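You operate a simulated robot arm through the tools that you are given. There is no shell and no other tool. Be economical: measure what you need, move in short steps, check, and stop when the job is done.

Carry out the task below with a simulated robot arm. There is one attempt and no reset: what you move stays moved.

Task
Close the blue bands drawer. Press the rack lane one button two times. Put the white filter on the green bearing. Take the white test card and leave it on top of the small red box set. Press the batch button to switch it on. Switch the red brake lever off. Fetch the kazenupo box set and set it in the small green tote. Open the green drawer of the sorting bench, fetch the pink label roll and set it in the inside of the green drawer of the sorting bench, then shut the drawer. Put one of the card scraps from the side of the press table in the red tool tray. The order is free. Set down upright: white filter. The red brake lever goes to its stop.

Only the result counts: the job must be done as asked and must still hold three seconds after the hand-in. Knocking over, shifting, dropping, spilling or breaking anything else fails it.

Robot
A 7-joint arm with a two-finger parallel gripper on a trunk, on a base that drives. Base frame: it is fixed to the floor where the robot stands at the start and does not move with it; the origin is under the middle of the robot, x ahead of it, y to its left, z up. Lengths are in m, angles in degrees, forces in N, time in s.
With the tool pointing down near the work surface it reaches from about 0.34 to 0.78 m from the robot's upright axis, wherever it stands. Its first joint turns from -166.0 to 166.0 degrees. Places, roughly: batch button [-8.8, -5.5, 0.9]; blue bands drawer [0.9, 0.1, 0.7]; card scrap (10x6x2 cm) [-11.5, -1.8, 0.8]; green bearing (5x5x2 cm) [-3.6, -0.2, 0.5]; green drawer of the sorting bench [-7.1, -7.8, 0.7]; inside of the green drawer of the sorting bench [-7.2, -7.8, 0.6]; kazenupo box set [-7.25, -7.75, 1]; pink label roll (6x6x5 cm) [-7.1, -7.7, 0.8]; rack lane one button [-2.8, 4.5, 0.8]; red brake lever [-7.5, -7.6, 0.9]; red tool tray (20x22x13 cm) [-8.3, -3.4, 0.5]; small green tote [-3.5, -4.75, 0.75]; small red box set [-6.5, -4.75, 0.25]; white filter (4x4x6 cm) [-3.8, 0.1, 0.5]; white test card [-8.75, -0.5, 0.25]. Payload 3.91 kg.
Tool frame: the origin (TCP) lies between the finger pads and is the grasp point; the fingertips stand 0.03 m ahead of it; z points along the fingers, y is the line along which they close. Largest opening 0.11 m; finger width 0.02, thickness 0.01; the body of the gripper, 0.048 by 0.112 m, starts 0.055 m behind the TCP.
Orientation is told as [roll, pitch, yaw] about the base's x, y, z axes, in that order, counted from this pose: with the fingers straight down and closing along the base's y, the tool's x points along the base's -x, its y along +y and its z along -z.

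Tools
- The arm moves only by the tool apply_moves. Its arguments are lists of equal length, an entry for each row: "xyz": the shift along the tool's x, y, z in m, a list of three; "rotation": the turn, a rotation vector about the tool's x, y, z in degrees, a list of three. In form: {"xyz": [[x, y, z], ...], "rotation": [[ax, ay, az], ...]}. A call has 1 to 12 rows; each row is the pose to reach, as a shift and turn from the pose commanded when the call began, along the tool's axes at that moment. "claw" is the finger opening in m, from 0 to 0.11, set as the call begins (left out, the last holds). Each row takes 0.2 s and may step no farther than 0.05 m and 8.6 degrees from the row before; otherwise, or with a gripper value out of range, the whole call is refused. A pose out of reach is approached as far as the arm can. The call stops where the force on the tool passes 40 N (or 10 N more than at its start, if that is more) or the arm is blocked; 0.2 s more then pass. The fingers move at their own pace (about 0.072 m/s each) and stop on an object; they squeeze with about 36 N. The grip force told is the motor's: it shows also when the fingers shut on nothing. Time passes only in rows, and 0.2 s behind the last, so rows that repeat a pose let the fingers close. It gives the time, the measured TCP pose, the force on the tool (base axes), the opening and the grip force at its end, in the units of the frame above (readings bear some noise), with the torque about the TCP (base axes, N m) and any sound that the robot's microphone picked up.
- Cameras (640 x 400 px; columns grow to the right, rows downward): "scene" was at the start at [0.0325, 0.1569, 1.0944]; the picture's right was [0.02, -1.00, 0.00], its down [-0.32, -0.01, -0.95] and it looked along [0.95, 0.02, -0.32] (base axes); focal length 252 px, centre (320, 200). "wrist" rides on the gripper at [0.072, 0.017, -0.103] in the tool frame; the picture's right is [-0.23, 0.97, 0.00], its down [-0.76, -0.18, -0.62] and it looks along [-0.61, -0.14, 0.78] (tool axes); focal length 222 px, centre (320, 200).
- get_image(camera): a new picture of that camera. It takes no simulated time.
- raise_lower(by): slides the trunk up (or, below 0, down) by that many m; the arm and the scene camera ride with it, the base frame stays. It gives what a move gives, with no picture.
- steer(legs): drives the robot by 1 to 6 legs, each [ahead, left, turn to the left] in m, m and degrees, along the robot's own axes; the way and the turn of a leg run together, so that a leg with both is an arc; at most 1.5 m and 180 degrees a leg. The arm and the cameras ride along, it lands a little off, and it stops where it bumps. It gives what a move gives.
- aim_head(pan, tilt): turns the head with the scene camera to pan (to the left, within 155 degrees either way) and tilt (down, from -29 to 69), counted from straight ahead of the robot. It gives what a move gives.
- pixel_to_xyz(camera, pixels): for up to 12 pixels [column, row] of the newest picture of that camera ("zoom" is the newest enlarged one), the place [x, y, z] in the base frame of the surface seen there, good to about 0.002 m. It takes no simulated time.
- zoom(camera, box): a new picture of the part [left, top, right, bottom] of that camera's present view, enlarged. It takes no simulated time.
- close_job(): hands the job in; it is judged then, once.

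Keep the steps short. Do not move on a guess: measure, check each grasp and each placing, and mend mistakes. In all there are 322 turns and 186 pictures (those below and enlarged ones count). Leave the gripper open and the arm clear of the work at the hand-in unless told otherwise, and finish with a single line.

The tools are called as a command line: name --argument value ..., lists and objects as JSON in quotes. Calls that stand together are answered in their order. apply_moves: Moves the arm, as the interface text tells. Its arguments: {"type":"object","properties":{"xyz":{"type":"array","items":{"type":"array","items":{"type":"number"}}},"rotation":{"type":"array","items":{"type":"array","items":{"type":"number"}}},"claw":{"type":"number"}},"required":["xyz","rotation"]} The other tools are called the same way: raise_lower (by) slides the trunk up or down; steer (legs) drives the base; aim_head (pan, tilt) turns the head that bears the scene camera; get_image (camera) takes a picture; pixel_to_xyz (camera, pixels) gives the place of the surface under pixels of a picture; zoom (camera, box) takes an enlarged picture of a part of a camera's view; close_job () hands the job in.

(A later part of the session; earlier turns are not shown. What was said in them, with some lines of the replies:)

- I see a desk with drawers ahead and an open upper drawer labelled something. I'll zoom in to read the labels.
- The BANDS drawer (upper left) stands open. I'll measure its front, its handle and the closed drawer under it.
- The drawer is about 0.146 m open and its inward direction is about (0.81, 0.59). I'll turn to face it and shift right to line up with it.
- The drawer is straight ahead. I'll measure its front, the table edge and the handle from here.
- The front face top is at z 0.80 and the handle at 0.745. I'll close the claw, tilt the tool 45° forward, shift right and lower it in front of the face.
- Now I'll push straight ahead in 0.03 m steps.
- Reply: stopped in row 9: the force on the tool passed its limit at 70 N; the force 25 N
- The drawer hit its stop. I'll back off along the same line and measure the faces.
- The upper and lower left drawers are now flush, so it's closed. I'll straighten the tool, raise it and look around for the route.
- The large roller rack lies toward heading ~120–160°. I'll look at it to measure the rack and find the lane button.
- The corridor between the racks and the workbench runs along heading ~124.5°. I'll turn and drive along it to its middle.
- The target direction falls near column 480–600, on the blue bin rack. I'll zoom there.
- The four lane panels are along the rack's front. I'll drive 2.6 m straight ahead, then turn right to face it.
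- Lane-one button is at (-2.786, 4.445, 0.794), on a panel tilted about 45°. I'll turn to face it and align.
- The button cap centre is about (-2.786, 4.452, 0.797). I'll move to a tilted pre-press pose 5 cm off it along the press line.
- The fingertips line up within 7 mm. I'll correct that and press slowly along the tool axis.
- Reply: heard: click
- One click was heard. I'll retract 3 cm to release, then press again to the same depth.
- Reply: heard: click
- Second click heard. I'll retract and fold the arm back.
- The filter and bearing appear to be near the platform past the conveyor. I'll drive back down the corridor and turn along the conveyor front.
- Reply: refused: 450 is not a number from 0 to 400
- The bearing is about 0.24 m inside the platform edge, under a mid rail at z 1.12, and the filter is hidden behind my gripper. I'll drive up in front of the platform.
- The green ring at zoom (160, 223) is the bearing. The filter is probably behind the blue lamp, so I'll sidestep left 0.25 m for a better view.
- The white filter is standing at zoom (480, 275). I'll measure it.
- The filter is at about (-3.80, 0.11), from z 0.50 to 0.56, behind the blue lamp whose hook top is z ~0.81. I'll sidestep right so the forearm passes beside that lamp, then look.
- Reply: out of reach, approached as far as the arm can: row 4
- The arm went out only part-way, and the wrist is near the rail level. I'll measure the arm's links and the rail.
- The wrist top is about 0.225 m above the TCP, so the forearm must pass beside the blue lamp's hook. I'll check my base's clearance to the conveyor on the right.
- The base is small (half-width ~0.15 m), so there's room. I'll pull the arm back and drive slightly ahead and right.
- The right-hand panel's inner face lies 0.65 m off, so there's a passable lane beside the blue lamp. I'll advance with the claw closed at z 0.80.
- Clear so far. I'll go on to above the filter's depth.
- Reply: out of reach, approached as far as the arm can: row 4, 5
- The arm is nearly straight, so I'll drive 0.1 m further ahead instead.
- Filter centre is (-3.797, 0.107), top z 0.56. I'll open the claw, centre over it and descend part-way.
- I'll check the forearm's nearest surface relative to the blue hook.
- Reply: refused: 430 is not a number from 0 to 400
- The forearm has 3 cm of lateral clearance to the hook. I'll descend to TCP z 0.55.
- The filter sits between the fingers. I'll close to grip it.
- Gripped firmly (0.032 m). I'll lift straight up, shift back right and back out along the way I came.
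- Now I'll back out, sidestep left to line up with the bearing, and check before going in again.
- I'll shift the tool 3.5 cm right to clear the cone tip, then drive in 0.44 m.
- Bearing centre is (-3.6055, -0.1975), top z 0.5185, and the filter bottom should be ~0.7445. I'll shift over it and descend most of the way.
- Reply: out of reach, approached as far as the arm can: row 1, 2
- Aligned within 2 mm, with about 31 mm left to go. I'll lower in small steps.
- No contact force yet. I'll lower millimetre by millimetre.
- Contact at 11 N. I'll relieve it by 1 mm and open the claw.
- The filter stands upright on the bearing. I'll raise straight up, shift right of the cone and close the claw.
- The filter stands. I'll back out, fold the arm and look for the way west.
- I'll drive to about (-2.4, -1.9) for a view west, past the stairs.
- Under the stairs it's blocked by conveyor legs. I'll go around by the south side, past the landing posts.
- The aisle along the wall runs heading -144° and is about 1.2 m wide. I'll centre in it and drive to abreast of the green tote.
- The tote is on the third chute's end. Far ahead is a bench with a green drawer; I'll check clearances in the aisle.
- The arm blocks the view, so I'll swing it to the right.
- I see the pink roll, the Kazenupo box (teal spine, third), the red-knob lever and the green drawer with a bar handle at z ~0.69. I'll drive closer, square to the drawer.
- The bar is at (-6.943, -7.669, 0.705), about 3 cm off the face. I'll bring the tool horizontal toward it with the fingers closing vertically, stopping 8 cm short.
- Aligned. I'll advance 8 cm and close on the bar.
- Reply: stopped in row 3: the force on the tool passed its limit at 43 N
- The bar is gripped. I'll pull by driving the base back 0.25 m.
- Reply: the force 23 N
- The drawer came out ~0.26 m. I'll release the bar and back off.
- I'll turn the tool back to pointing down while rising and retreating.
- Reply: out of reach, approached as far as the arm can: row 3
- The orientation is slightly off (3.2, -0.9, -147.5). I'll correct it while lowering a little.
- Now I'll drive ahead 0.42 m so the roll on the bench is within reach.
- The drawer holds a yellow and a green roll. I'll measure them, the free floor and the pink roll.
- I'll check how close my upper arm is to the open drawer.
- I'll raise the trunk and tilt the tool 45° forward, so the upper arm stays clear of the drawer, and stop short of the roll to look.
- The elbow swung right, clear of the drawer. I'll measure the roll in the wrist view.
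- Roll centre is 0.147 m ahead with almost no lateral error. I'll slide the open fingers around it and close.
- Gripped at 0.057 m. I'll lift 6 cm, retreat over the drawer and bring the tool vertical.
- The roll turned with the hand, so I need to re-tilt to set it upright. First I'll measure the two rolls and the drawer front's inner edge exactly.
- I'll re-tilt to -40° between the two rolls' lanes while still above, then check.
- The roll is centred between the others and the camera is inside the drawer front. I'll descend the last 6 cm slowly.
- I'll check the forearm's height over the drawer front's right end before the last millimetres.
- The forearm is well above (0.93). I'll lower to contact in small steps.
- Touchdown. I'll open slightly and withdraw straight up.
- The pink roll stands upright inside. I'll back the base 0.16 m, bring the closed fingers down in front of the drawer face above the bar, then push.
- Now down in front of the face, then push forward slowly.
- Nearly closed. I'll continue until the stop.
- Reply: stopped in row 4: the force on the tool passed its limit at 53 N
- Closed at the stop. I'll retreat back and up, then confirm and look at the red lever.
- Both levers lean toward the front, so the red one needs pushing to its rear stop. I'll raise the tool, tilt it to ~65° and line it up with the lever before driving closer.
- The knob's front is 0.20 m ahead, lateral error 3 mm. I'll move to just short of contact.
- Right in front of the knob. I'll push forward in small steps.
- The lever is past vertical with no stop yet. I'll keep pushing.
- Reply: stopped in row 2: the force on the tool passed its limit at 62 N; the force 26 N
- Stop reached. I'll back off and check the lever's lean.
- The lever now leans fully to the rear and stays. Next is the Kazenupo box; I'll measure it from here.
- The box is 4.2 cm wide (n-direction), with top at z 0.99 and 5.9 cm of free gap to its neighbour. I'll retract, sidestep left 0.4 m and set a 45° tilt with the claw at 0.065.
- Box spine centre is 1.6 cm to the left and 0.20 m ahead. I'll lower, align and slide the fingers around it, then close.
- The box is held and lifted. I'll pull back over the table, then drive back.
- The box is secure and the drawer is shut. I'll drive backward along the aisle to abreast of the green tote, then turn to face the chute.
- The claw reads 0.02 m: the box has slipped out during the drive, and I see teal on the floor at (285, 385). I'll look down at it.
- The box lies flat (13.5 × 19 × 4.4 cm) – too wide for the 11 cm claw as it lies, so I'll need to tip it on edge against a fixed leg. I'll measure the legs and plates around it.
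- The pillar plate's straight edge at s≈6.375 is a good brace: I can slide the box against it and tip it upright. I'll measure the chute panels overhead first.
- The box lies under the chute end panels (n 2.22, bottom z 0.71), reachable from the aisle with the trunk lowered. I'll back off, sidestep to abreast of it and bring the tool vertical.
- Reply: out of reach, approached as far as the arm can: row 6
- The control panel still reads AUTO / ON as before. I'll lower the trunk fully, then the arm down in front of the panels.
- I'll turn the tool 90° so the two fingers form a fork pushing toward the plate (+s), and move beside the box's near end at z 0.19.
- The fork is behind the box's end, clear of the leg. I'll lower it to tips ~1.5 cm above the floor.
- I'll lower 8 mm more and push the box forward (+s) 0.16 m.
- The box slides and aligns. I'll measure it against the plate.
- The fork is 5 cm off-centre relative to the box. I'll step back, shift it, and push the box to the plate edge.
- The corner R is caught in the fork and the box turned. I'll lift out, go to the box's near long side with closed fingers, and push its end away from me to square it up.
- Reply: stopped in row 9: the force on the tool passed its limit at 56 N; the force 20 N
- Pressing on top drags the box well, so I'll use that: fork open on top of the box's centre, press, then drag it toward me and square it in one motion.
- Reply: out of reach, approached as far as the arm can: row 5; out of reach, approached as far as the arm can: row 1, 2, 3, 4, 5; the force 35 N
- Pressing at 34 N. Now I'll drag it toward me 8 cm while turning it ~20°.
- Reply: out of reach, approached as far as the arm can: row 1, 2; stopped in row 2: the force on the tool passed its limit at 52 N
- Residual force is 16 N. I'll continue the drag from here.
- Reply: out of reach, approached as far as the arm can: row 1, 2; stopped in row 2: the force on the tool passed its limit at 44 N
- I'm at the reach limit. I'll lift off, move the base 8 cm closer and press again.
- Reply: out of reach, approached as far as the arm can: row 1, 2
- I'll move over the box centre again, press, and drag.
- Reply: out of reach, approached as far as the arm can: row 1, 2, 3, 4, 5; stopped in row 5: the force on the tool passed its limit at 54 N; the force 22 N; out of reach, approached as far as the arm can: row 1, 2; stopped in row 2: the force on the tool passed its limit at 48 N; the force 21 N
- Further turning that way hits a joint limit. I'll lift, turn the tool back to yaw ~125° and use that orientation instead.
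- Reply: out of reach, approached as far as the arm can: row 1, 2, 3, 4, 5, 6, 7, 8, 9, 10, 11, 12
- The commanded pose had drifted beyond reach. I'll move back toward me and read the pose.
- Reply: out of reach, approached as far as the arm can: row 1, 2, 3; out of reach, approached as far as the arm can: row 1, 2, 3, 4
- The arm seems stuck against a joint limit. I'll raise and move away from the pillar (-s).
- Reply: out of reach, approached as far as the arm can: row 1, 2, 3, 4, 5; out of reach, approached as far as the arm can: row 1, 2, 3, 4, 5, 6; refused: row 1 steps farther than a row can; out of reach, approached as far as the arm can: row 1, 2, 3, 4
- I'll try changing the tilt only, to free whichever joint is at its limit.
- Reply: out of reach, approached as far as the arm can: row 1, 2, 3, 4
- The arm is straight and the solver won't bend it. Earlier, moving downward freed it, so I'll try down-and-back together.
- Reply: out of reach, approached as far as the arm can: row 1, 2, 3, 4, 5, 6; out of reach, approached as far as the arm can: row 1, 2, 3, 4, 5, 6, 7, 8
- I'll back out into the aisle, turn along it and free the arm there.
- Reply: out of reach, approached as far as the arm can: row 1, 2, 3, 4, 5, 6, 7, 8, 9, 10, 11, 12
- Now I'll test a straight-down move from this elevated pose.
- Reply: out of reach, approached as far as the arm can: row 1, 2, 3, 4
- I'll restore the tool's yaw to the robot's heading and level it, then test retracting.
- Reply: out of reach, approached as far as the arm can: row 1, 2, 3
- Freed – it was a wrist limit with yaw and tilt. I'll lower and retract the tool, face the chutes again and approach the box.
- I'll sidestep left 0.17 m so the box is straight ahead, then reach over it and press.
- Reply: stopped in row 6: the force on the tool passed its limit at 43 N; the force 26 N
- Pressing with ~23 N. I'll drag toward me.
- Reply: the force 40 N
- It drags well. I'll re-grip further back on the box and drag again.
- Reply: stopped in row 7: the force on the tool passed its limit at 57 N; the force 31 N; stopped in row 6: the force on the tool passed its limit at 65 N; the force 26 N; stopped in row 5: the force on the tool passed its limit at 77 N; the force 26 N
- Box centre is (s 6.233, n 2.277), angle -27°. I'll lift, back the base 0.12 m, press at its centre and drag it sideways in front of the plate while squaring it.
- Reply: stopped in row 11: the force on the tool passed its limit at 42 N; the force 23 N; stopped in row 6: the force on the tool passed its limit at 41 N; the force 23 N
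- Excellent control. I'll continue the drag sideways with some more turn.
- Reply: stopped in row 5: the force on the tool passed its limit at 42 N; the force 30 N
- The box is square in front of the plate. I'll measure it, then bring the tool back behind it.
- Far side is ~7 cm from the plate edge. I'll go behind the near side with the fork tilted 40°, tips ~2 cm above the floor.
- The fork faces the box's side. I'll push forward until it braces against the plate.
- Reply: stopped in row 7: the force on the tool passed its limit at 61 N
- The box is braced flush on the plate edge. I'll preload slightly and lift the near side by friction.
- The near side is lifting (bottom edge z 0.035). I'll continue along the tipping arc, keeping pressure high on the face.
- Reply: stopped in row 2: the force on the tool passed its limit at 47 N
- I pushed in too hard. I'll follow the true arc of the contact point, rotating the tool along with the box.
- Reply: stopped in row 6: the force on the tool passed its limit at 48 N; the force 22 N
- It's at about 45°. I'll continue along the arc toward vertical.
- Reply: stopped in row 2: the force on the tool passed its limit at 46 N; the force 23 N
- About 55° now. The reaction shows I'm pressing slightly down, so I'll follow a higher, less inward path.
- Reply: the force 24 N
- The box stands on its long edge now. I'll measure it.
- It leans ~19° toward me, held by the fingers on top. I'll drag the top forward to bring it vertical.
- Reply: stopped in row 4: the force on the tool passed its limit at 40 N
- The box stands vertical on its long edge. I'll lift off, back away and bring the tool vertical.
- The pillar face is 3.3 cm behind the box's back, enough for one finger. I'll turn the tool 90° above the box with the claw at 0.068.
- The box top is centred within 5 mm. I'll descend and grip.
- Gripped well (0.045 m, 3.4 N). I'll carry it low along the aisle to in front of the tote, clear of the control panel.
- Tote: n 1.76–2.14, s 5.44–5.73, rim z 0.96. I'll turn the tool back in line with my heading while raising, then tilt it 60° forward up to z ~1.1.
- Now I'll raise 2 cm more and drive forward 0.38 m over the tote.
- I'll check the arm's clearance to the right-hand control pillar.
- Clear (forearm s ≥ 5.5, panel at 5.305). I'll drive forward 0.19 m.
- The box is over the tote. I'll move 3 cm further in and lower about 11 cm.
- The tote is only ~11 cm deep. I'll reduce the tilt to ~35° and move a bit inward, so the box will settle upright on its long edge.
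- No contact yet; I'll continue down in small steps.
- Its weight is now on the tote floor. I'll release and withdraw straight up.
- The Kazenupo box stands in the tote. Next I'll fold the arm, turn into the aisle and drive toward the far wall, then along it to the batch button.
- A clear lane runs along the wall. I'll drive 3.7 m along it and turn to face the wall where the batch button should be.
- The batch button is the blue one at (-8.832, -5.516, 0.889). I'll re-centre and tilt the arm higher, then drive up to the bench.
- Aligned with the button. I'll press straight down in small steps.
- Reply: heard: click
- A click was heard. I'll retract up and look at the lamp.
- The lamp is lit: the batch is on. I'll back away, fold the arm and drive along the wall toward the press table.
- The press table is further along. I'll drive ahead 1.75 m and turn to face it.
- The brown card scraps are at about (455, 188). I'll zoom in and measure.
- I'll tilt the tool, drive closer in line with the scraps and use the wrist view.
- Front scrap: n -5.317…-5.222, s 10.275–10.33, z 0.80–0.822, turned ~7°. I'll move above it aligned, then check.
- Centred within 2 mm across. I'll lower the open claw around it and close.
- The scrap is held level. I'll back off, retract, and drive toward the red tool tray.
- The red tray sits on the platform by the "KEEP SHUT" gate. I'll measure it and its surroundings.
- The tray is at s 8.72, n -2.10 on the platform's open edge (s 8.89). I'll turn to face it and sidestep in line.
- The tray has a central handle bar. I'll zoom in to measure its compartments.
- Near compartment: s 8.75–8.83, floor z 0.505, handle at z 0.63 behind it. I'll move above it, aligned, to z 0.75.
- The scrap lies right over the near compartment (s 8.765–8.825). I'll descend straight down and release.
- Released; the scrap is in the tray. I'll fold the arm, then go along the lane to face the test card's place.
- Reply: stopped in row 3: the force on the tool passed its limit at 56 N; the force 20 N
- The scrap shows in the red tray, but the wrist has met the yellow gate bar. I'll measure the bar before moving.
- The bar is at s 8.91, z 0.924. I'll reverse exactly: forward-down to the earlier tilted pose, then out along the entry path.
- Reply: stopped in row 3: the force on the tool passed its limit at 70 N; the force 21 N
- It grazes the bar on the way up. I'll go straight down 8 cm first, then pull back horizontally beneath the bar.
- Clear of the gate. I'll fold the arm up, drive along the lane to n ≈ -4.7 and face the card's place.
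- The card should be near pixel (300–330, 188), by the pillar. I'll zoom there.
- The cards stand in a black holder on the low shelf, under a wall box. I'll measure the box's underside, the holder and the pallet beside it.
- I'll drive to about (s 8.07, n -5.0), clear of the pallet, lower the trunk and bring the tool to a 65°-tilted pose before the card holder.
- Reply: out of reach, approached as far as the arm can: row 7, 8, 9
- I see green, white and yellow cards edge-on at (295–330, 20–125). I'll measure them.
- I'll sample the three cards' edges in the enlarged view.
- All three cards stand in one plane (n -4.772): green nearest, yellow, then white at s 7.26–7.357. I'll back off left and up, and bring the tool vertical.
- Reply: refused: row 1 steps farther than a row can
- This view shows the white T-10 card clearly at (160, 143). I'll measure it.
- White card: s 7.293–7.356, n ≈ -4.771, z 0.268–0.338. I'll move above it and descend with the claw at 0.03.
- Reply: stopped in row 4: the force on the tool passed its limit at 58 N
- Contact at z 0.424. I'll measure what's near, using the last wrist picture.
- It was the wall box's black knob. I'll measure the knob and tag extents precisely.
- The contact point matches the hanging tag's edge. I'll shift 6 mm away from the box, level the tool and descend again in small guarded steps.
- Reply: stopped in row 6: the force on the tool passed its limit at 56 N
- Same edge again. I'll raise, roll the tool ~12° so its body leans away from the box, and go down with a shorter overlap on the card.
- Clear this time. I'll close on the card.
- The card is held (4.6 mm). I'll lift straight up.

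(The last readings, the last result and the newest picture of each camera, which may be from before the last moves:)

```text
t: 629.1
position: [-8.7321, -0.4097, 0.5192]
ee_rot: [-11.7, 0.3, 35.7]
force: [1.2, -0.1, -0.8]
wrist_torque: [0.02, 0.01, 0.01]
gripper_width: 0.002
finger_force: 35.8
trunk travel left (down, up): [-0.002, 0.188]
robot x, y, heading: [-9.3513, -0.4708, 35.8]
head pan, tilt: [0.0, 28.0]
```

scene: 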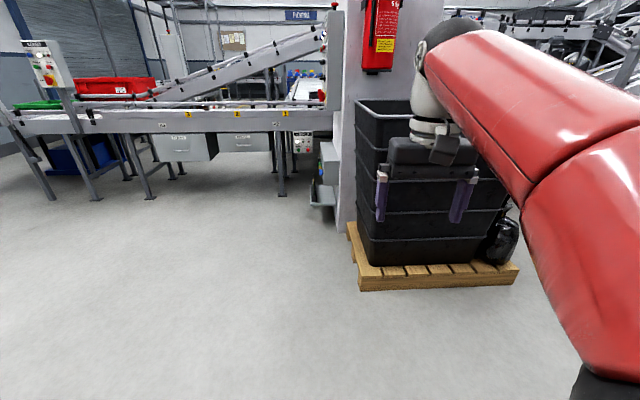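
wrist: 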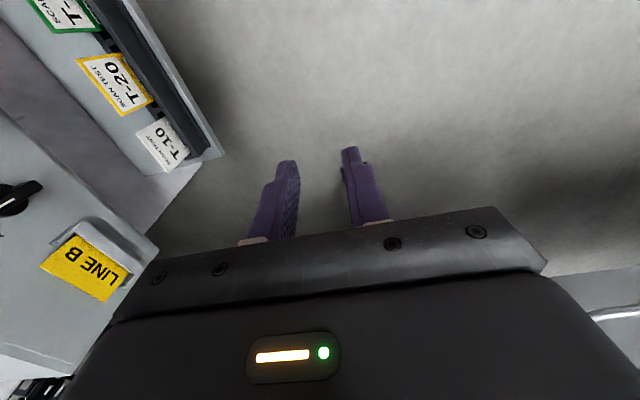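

The reading went to 2 mm – the card itself – so it's held. I'll move out to the left, level the tool and retract.

apply_moves --xyz '[[0, 0.04, -0.008], [0, 0.085, -0.017], [0, 0.13, -0.026], [0, 0.175, -0.035], [0, 0.215, -0.04], [0, 0.25, -0.05]]' --rotation '[[0, 0, 0], [0, 0, 0], [-3, 0, 0], [-6, 0, 0], [-9, 0, 0], [-11.6, 0, 0]]'

apply_moves --xyz '[[0.03, 0, -0.03], [0.06, 0, -0.06], [0.09, 0, -0.09], [0.11, 0, -0.12], [0.12, 0, -0.15]]' --rotation '[[0, 0, 0], [0, 0, 0], [0, 0, 0], [0, 0, 0], [0, 0, 0]]'

```text
t: 630.5
position: [-8.8786, -0.1991, 0.516]
ee_rot: [0.0, 0.3, 35.7]
force: [0.5, -0.2, 0.2]
wrist_torque: [-0.02, 0.01, 0.01]
gripper_width: 0.0019
finger_force: 36.5
trunk travel left (down, up): [-0.002, 0.188]
robot x, y, heading: [-9.3521, -0.47, 35.8]
head pan, tilt: [0.0, 28.0]
```

```text
t: 631.7
position: [-8.9758, -0.2732, 0.6655]
ee_rot: [-0.1, 0.2, 35.7]
force: [0.5, 0.4, -0.1]
wrist_torque: [-0.03, 0.01, 0.02]
gripper_width: 0.0022
finger_force: 35.4
trunk travel left (down, up): [-0.002, 0.188]
robot x, y, heading: [-9.356, -0.4662, 36.0]
head pan, tilt: [0.0, 28.0]
```

I'll drive back to the lane, along it to n ≈ 0.05, and turn to face the red box set's place.

steer --legs '[[-0.75, 0, 0], [-0.7, 0, 0], [0, 0, -90], [1.4, 0, 0], [1.4, 0, 0], [1.2, 0, 0]]'

aim_head --pan 12 --tilt 38

```text
t: 654.7
position: [-8.6516, -3.6432, 0.6673]
ee_rot: [0.0, -0.1, -47.1]
force: [-0.8, 0.5, 0.1]
wrist_torque: [0.04, -0.03, 0.01]
gripper_width: 0.0016
finger_force: 36.0
trunk travel left (down, up): [-0.002, 0.188]
robot x, y, heading: [-8.8914, -3.2949, -46.9]
head pan, tilt: [0.0, 28.0]
stopped in leg 5: the robot was blocked; the commanded pose is now the measured one
```

```text
t: 655.4
position: [-8.6481, -3.6466, 0.6654]
ee_rot: [-0.1, 0.3, -47.3]
force: [-0.1, 0.1, 0.0]
wrist_torque: [-0.01, 0.01, -0.03]
gripper_width: 0.002
finger_force: 35.5
trunk travel left (down, up): [-0.002, 0.188]
robot x, y, heading: [-8.8923, -3.298, -47.0]
head pan, tilt: [12.0, 38.0]
```

I drifted left (heading -47°) and bumped near the fire point. I'll sidestep away from it, correct the heading and go on in shorter legs.

steer --legs '[[-0.08, -0.12, 0], [0, -0.12, -7.3]]'

steer --legs '[[0.9, 0, 0]]'

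```text
t: 657.6
position: [-8.927, -3.7732, 0.665]
ee_rot: [-0.1, 0.3, -54.6]
force: [0.1, -0.1, -0.6]
wrist_torque: [-0.03, 0.01, 0.03]
gripper_width: 0.002
finger_force: 36.1
trunk travel left (down, up): [-0.002, 0.188]
robot x, y, heading: [-9.1219, -3.3939, -54.3]
head pan, tilt: [12.0, 38.0]
```

```text
t: 662.3
position: [-8.412, -4.5098, 0.6649]
ee_rot: [-0.1, 0.3, -55.1]
force: [-0.6, 0.0, 0.0]
wrist_torque: [0.04, -0.02, 0.02]
gripper_width: 0.002
finger_force: 36.1
trunk travel left (down, up): [-0.002, 0.188]
robot x, y, heading: [-8.604, -4.1314, -55.1]
head pan, tilt: [12.0, 38.0]
```

steer --legs '[[0.85, 0, 0.5], [0.85, 0, 0], [0, 0, 90]]'

aim_head --pan 0 --tilt 32

get_image --camera "scene"

```text
t: 674.8
position: [-7.2072, -5.3874, 0.6661]
ee_rot: [-0.1, 0.3, 31.0]
force: [0.0, -0.5, -0.5]
wrist_torque: [0.04, -0.01, 0.01]
gripper_width: 0.0019
finger_force: 36.4
trunk travel left (down, up): [-0.002, 0.188]
robot x, y, heading: [-7.6008, -5.5519, 31.2]
head pan, tilt: [12.0, 38.0]
```

```text
t: 675.5
position: [-7.2076, -5.386, 0.6644]
ee_rot: [-0.1, 0.3, 30.8]
force: [0.3, -0.8, 0.5]
wrist_torque: [-0.01, 0.01, 0.01]
gripper_width: 0.0018
finger_force: 35.7
trunk travel left (down, up): [-0.002, 0.188]
robot x, y, heading: [-7.5985, -5.5518, 31.3]
head pan, tilt: [0.0, 32.0]
```

```text
1 pictures are left
```

scene: 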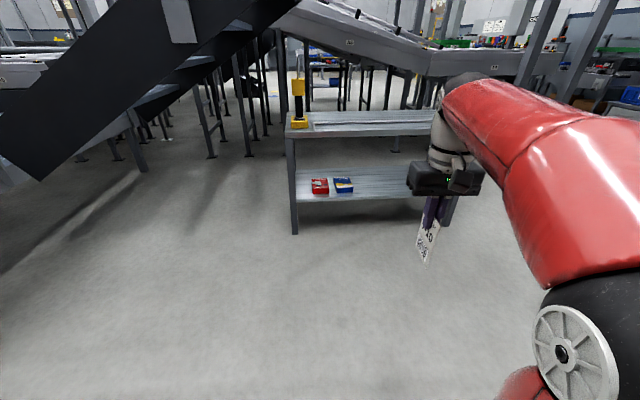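

The card is in hand. The small red box set lies on a bench's lower shelf at (319, 186). I'll measure it and the shelf above.

pixel_to_xyz --camera "scene" --pixels '[[314, 183], [325, 183], [319, 180], [319, 186], [319, 192], [312, 192], [328, 191], [342, 184], [300, 200], [330, 133], [330, 128], [308, 188]]'

pixel_to_xyz --camera "scene" --pixels '[[312, 180], [327, 179], [350, 180], [335, 190], [297, 135], [297, 225], [360, 200], [425, 245], [430, 225], [400, 135], [320, 177], [425, 258]]'

```text
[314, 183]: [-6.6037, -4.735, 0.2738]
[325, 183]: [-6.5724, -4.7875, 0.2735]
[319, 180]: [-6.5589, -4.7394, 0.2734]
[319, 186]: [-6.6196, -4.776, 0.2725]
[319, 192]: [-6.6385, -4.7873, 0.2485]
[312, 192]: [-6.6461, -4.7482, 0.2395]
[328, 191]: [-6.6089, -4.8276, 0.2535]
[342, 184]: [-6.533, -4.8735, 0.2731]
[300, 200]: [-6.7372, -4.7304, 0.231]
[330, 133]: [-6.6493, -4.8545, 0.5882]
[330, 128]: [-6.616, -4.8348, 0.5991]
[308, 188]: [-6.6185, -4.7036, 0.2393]
```

```text
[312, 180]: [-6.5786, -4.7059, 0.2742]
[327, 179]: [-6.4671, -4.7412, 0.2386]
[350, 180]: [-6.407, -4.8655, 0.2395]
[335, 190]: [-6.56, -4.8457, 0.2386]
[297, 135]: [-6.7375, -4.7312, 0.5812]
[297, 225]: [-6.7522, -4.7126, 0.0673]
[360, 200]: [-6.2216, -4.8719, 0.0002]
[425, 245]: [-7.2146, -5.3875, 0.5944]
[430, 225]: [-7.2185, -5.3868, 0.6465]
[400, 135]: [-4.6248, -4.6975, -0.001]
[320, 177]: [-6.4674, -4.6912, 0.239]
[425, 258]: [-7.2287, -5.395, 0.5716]
```

The plan: hold the card flat (tool horizontal, fingers closing vertically) and slide it onto the box with the fingertips just in front of the box's face. First I'll rotate the tool here in free space.

apply_moves --xyz '[[0, 0.005, 0.02], [0, 0.01, 0.04], [0, 0.015, 0.06], [0, 0.02, 0.08], [0, 0.025, 0.1], [0, 0.03, 0.12], [0, 0.035, 0.14], [0, 0.04, 0.16], [0, 0.046, 0.18], [0, 0.052, 0.2], [0, 0.058, 0.22], [0, 0.063, 0.24]]' --rotation '[[-4.792, -4.792, 4.792], [-9.584, -9.584, 9.584], [-14.376, -14.376, 14.376], [-19.168, -19.168, 19.168], [-23.96, -23.96, 23.96], [-28.752, -28.752, 28.752], [-33.544, -33.544, 33.544], [-38.336, -38.336, 38.336], [-43.128, -43.128, 43.128], [-47.92, -47.92, 47.92], [-52.712, -52.712, 52.712], [-57.504, -57.504, 57.504]]'

apply_moves --xyz '[[0, 0, 0], [0, 0, 0], [0, 0, 0]]' --rotation '[[-3.926, -3.926, 3.926], [-7.852, -7.852, 7.852], [-11.778, -11.778, 11.778]]'

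steer --legs '[[0, 0, 4.6], [0.3, 0.05, 0]]'

```text
t: 678.1
position: [-7.1361, -5.3042, 0.4513]
ee_rot: [76.7, -10.5, -46.1]
force: [-0.6, -0.4, -0.3]
wrist_torque: [-0.01, 0.02, 0.03]
gripper_width: 0.0021
finger_force: 36.6
out of reach, approached as far as the arm can: row 9, 10, 11, 12
trunk travel left (down, up): [-0.002, 0.188]
robot x, y, heading: [-7.5995, -5.5515, 31.1]
head pan, tilt: [0.0, 32.0]
```

```text
t: 678.9
position: [-7.1225, -5.3003, 0.4538]
ee_rot: [83.6, -5.5, -52.7]
force: [-0.9, 0.3, -0.4]
wrist_torque: [-0.01, 0.0, -0.01]
gripper_width: 0.0019
finger_force: 36.4
out of reach, approached as far as the arm can: row 1, 2, 3
trunk travel left (down, up): [-0.002, 0.188]
robot x, y, heading: [-7.5975, -5.551, 30.9]
head pan, tilt: [0.0, 32.0]
```

```text
t: 681.4
position: [-6.9268, -5.0499, 0.4546]
ee_rot: [83.5, -5.7, -48.8]
force: [0.5, 0.2, -0.3]
wrist_torque: [-0.02, 0.02, 0.02]
gripper_width: 0.002
finger_force: 36.3
trunk travel left (down, up): [-0.002, 0.188]
robot x, y, heading: [-7.3824, -5.3367, 35.2]
head pan, tilt: [0.0, 32.0]
```

I'll correct the remaining orientation error while extending and lowering.

apply_moves --xyz '[[0.009, -0.03, 0.03], [0.018, -0.06, 0.06], [0.027, -0.09, 0.09], [0.036, -0.12, 0.12]]' --rotation '[[-1.5, -1.2, 1.5], [-3.1, -2.5, 3], [-4.7, -3.8, 4.5], [-6.2, -5, 6]]'

```text
t: 682.4
position: [-6.8869, -5.0343, 0.4549]
ee_rot: [83.2, -1.8, -52.8]
force: [0.7, -0.7, -1.1]
wrist_torque: [-0.03, 0.04, -0.01]
gripper_width: 0.0019
finger_force: 36.2
out of reach, approached as far as the arm can: row 1, 2, 3, 4
trunk travel left (down, up): [-0.002, 0.188]
robot x, y, heading: [-7.3822, -5.3324, 35.4]
head pan, tilt: [0.0, 32.0]
```

Rolled, the arm can't get that low. Instead I'll spin the tool back (card plane vertical), stand the card's long edge on the box and let it fall flat. First the spin.

apply_moves --xyz '[[0, 0, 0], [0, 0, 0], [0, 0, 0], [0, 0, 0], [0, 0, 0], [0, 0, 0], [0, 0, 0], [0, 0, 0], [0, 0, 0], [0, 0, 0], [0, 0, 0]]' --rotation '[[0, 0, -8.2], [0, 0, -16.4], [0, 0, -24.6], [0, 0, -32.8], [0, 0, -41], [0, 0, -49.2], [0, 0, -57.4], [0, 0, -65.6], [0, 0, -73.8], [0, 0, -82], [0, 0, -90]]'

```text
t: 684.8
position: [-6.8796, -5.033, 0.4515]
ee_rot: [-16.9, -83.0, 53.9]
force: [-0.8, -0.6, 0.1]
wrist_torque: [0.02, 0.03, 0.01]
gripper_width: 0.0019
finger_force: 35.8
trunk travel left (down, up): [-0.002, 0.188]
robot x, y, heading: [-7.3836, -5.3371, 35.0]
head pan, tilt: [0.0, 32.0]
```

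Reachable again: tool pointing forward, card plane vertical. I'll drive ahead 0.15 m, lower, align and lean the card ~15°.

steer --legs '[[0.15, 0, 0]]'

apply_moves --xyz '[[0.03, 0.01, 0], [0.06, 0.02, 0], [0.09, 0.03, 0], [0.105, 0.035, 0]]' --rotation '[[0, 0, -3.3], [0, 0, -6.6], [0, 0, -10], [0, 0, -13]]'

```text
t: 686.2
position: [-6.758, -4.9411, 0.4525]
ee_rot: [-16.0, -83.0, 53.4]
force: [0.1, 0.0, -0.5]
wrist_torque: [-0.01, 0.01, 0.0]
gripper_width: 0.0017
finger_force: 35.8
trunk travel left (down, up): [-0.002, 0.188]
robot x, y, heading: [-7.2569, -5.2516, 35.5]
head pan, tilt: [0.0, 32.0]
```

```text
t: 687.2
position: [-6.7594, -4.9685, 0.372]
ee_rot: [-62.3, -73.6, 102.4]
force: [0.2, -0.3, 0.5]
wrist_torque: [-0.01, 0.03, -0.01]
gripper_width: 0.0019
finger_force: 35.3
out of reach, approached as far as the arm can: row 1, 2, 3, 4
trunk travel left (down, up): [-0.002, 0.188]
robot x, y, heading: [-7.2585, -5.2504, 35.3]
head pan, tilt: [0.0, 32.0]
```

A joint limit from the rolled posture remains. I'll back off, return to a vertical tool and re-tilt by pure tilting, as worked before.

steer --legs '[[-0.2, 0, 0]]'

apply_moves --xyz '[[-0.04, 0, -0.02], [-0.08, 0, -0.04], [-0.12, 0, -0.06], [-0.16, 0, -0.06]]' --rotation '[[0, 0, 4.3], [0, 0, 8.6], [0, 0, 13], [0, 0, 13]]'

apply_moves --xyz '[[-0.02, 0, 0], [-0.04, 0, 0], [-0.06, 0, 0], [-0.08, 0, 0], [-0.1, 0, 0], [-0.1, 0, 0], [-0.1, 0, 0], [-0.1, 0, 0], [-0.1, 0, 0], [-0.1, 0, 0]]' --rotation '[[0, 8.2, 0], [0, 16.4, 0], [0, 24.6, 0], [0, 32.8, 0], [0, 41, 0], [0, 49.2, 0], [0, 57.4, 0], [0, 65.6, 0], [0, 73.8, 0], [0, 82, 0]]'

```text
t: 688.8
position: [-6.9214, -5.0866, 0.3728]
ee_rot: [-62.2, -73.6, 102.3]
force: [0.0, 0.2, -0.4]
wrist_torque: [0.0, 0.01, 0.0]
gripper_width: 0.0022
finger_force: 36.1
trunk travel left (down, up): [-0.002, 0.188]
robot x, y, heading: [-7.4214, -5.3633, 35.3]
head pan, tilt: [0.0, 32.0]
```

```text
t: 689.8
position: [-6.9764, -5.0788, 0.5232]
ee_rot: [-8.9, -82.1, 48.2]
force: [-1.5, 0.1, -0.8]
wrist_torque: [0.0, 0.02, -0.05]
gripper_width: 0.0021
finger_force: 36.2
out of reach, approached as far as the arm can: row 3, 4
trunk travel left (down, up): [-0.002, 0.188]
robot x, y, heading: [-7.4175, -5.3681, 35.4]
head pan, tilt: [0.0, 32.0]
```

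```text
t: 692.0
position: [-6.9692, -5.0692, 0.6329]
ee_rot: [-1.5, -0.3, 39.3]
force: [-0.9, 0.0, -0.3]
wrist_torque: [0.0, 0.0, 0.02]
gripper_width: 0.0018
finger_force: 35.7
trunk travel left (down, up): [-0.002, 0.188]
robot x, y, heading: [-7.4196, -5.3632, 35.3]
head pan, tilt: [0.0, 32.0]
```

The arm is back to a good posture (card still held). I'll level it, lower to z 0.42 and tilt forward 75°.

apply_moves --xyz '[[0, 0, 0.045], [0, 0, 0.09], [0, 0, 0.135], [0, 0, 0.18], [0, 0, 0.213]]' --rotation '[[-0.5, 0, 1], [-1, 0, 2], [-1.5, 0, 3.5], [-1.5, 0, 3.5], [-1.5, 0, 3.5]]'

apply_moves --xyz '[[0, 0, 0], [0, 0, 0], [0, 0, 0], [0, 0, 0], [0, 0, 0], [0, 0, 0], [0, 0, 0], [0, 0, 0], [0, 0, 0]]' --rotation '[[0, -8.3, 0], [0, -16.6, 0], [0, -25, 0], [0, -33.3, 0], [0, -41.6, 0], [0, -50, 0], [0, -58.3, 0], [0, -66.6, 0], [0, -75, 0]]'

```text
t: 693.2
position: [-6.9643, -5.0728, 0.4192]
ee_rot: [-0.1, -0.5, 35.8]
force: [0.1, -0.2, -0.2]
wrist_torque: [0.03, -0.01, 0.01]
gripper_width: 0.0019
finger_force: 36.7
trunk travel left (down, up): [-0.002, 0.188]
robot x, y, heading: [-7.4194, -5.3639, 35.6]
head pan, tilt: [0.0, 32.0]
```

```text
t: 695.2
position: [-6.9638, -5.0732, 0.4206]
ee_rot: [0.3, -75.5, 35.4]
force: [0.5, 0.5, -0.1]
wrist_torque: [-0.02, 0.06, 0.01]
gripper_width: 0.0019
finger_force: 36.0
trunk travel left (down, up): [-0.002, 0.188]
robot x, y, heading: [-7.4199, -5.3611, 35.5]
head pan, tilt: [0.0, 32.0]
```

Good and reachable. I'll lean the card 13°, lower to z 0.36 and align sideways.

apply_moves --xyz '[[0.02, 0.006, 0.005], [0.039, 0.012, 0.01], [0.058, 0.019, 0.015]]' --rotation '[[0, 0, -4.3], [0, 0, -8.6], [0, 0, -13]]'

steer --legs '[[0.36, 0, 0]]'

```text
t: 696.0
position: [-6.9735, -5.0565, 0.3589]
ee_rot: [-41.2, -70.6, 78.7]
force: [-0.2, 0.2, 0.3]
wrist_torque: [-0.02, 0.01, -0.03]
gripper_width: 0.0018
finger_force: 36.1
trunk travel left (down, up): [-0.002, 0.188]
robot x, y, heading: [-7.4226, -5.366, 35.3]
head pan, tilt: [0.0, 32.0]
```

```text
t: 698.3
position: [-6.6933, -4.8507, 0.3602]
ee_rot: [-40.9, -70.6, 78.8]
force: [-0.5, 0.3, -0.6]
wrist_torque: [0.0, 0.02, -0.01]
gripper_width: 0.0018
finger_force: 36.1
trunk travel left (down, up): [-0.002, 0.188]
robot x, y, heading: [-7.1365, -5.1627, 35.8]
head pan, tilt: [0.0, 32.0]
```

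Aligned (n 0.018). I'll go forward 0.10 m, flatten the slope a little and lower toward the box top.

apply_moves --xyz '[[-0.0081, -0.0021, 0.0323], [-0.0162, -0.0043, 0.0645], [-0.0243, -0.0064, 0.0968]]' --rotation '[[0, -2.7, 0], [0, -5.4, 0], [0, -8, 0]]'

```text
t: 699.1
position: [-6.6089, -4.7932, 0.36]
ee_rot: [-61.9, -75.7, 100.7]
force: [0.5, 0.4, -0.1]
wrist_torque: [-0.05, 0.02, 0.03]
gripper_width: 0.0017
finger_force: 36.4
trunk travel left (down, up): [-0.002, 0.188]
robot x, y, heading: [-7.1402, -5.1625, 35.6]
head pan, tilt: [0.0, 32.0]
```

apply_moves --xyz '[[0.0194, 0.0044, 0.0023], [0.0339, 0.0076, 0.0041], [0.0388, 0.0087, 0.0047], [0.0417, 0.0094, 0.005]]' --rotation '[[0, 0, 0], [0, 0, 0], [0, 0, 0], [0, 0, 0]]'

```text
t: 700.1
position: [-6.6106, -4.7907, 0.319]
ee_rot: [-62.2, -75.7, 101.0]
force: [0.6, 1.0, 2.2]
wrist_torque: [0.14, -0.15, 0.08]
gripper_width: 0.0016
finger_force: 35.4
trunk travel left (down, up): [-0.002, 0.188]
robot x, y, heading: [-7.1411, -5.1612, 36.0]
head pan, tilt: [0.0, 32.0]
```

The card's corner touches the box top. I'll open the claw wide so it falls flat to the left.

apply_moves --xyz '[[0, 0, 0], [0, 0, 0], [0, 0, 0], [0, 0, 0]]' --rotation '[[0, 0, 0], [0, 0, 0], [0, 0, 0], [0, 0, 0]]' --claw 0.1

apply_moves --xyz '[[-0.0194, -0.0044, -0.0023], [-0.0388, -0.0087, -0.0047], [-0.0582, -0.0131, -0.007], [-0.0727, -0.0163, -0.0087]]' --rotation '[[0, 0, 0], [0, 0, 0], [0, 0, 0], [0, 0, 0]]'

```text
t: 701.1
position: [-6.6106, -4.7919, 0.318]
ee_rot: [-61.8, -75.8, 100.5]
force: [0.3, 0.3, 0.8]
wrist_torque: [0.0, 0.01, 0.02]
gripper_width: 0.1003
finger_force: 0.0
trunk travel left (down, up): [-0.002, 0.188]
robot x, y, heading: [-7.1391, -5.1599, 35.6]
head pan, tilt: [0.0, 32.0]
```

```text
t: 702.1
position: [-6.6109, -4.7939, 0.3924]
ee_rot: [-61.6, -75.7, 100.5]
force: [0.3, 0.7, 0.0]
wrist_torque: [0.01, 0.03, 0.02]
gripper_width: 0.1
finger_force: 0.0
trunk travel left (down, up): [-0.002, 0.188]
robot x, y, heading: [-7.1365, -5.1605, 35.7]
head pan, tilt: [0.0, 32.0]
```

I'll back out with the base and use the last picture to check the card.

steer --legs '[[-0.5, 0, 0]]'

apply_moves --xyz '[[-0.03, -0.04, -0.01], [-0.06, -0.08, -0.02], [-0.09, -0.12, -0.03], [-0.12, -0.16, -0.04]]' --rotation '[[0, 3, 0], [0, 6, 0], [0, 9, 0], [0, 12, 0]]'

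zoom --camera "scene" --box '[230, 100, 430, 225]'

```text
t: 705.0
position: [-7.0102, -5.0826, 0.3923]
ee_rot: [-61.8, -75.6, 100.2]
force: [0.3, 0.3, 0.5]
wrist_torque: [-0.02, 0.02, -0.02]
gripper_width: 0.1
finger_force: 0.1
trunk travel left (down, up): [-0.002, 0.188]
robot x, y, heading: [-7.5355, -5.4492, 35.5]
head pan, tilt: [0.0, 32.0]
```

```text
refused: row 1 steps farther than a row can; nothing moved
```

```text
3.20 times, centred on (330, 162) of scene
```

zoom: 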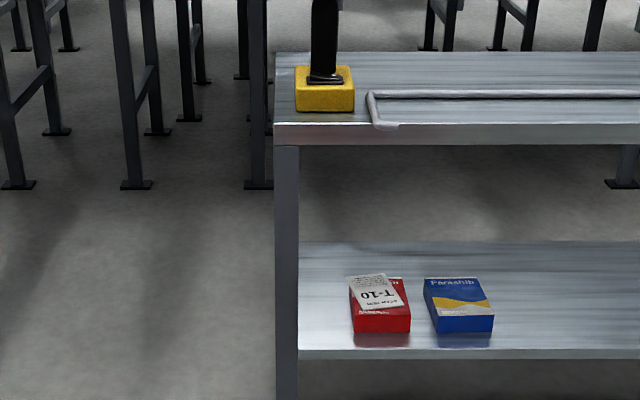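

The T-10 card lies flat on the red box set, and the gripper is open and clear. I'm handing the job in.

close_job

```text
The job is handed in.
```

I handed the job in with all nine tasks done, but I dropped the kazenupo box set once, bumped a few fixtures, and could not confirm that nothing else moved.
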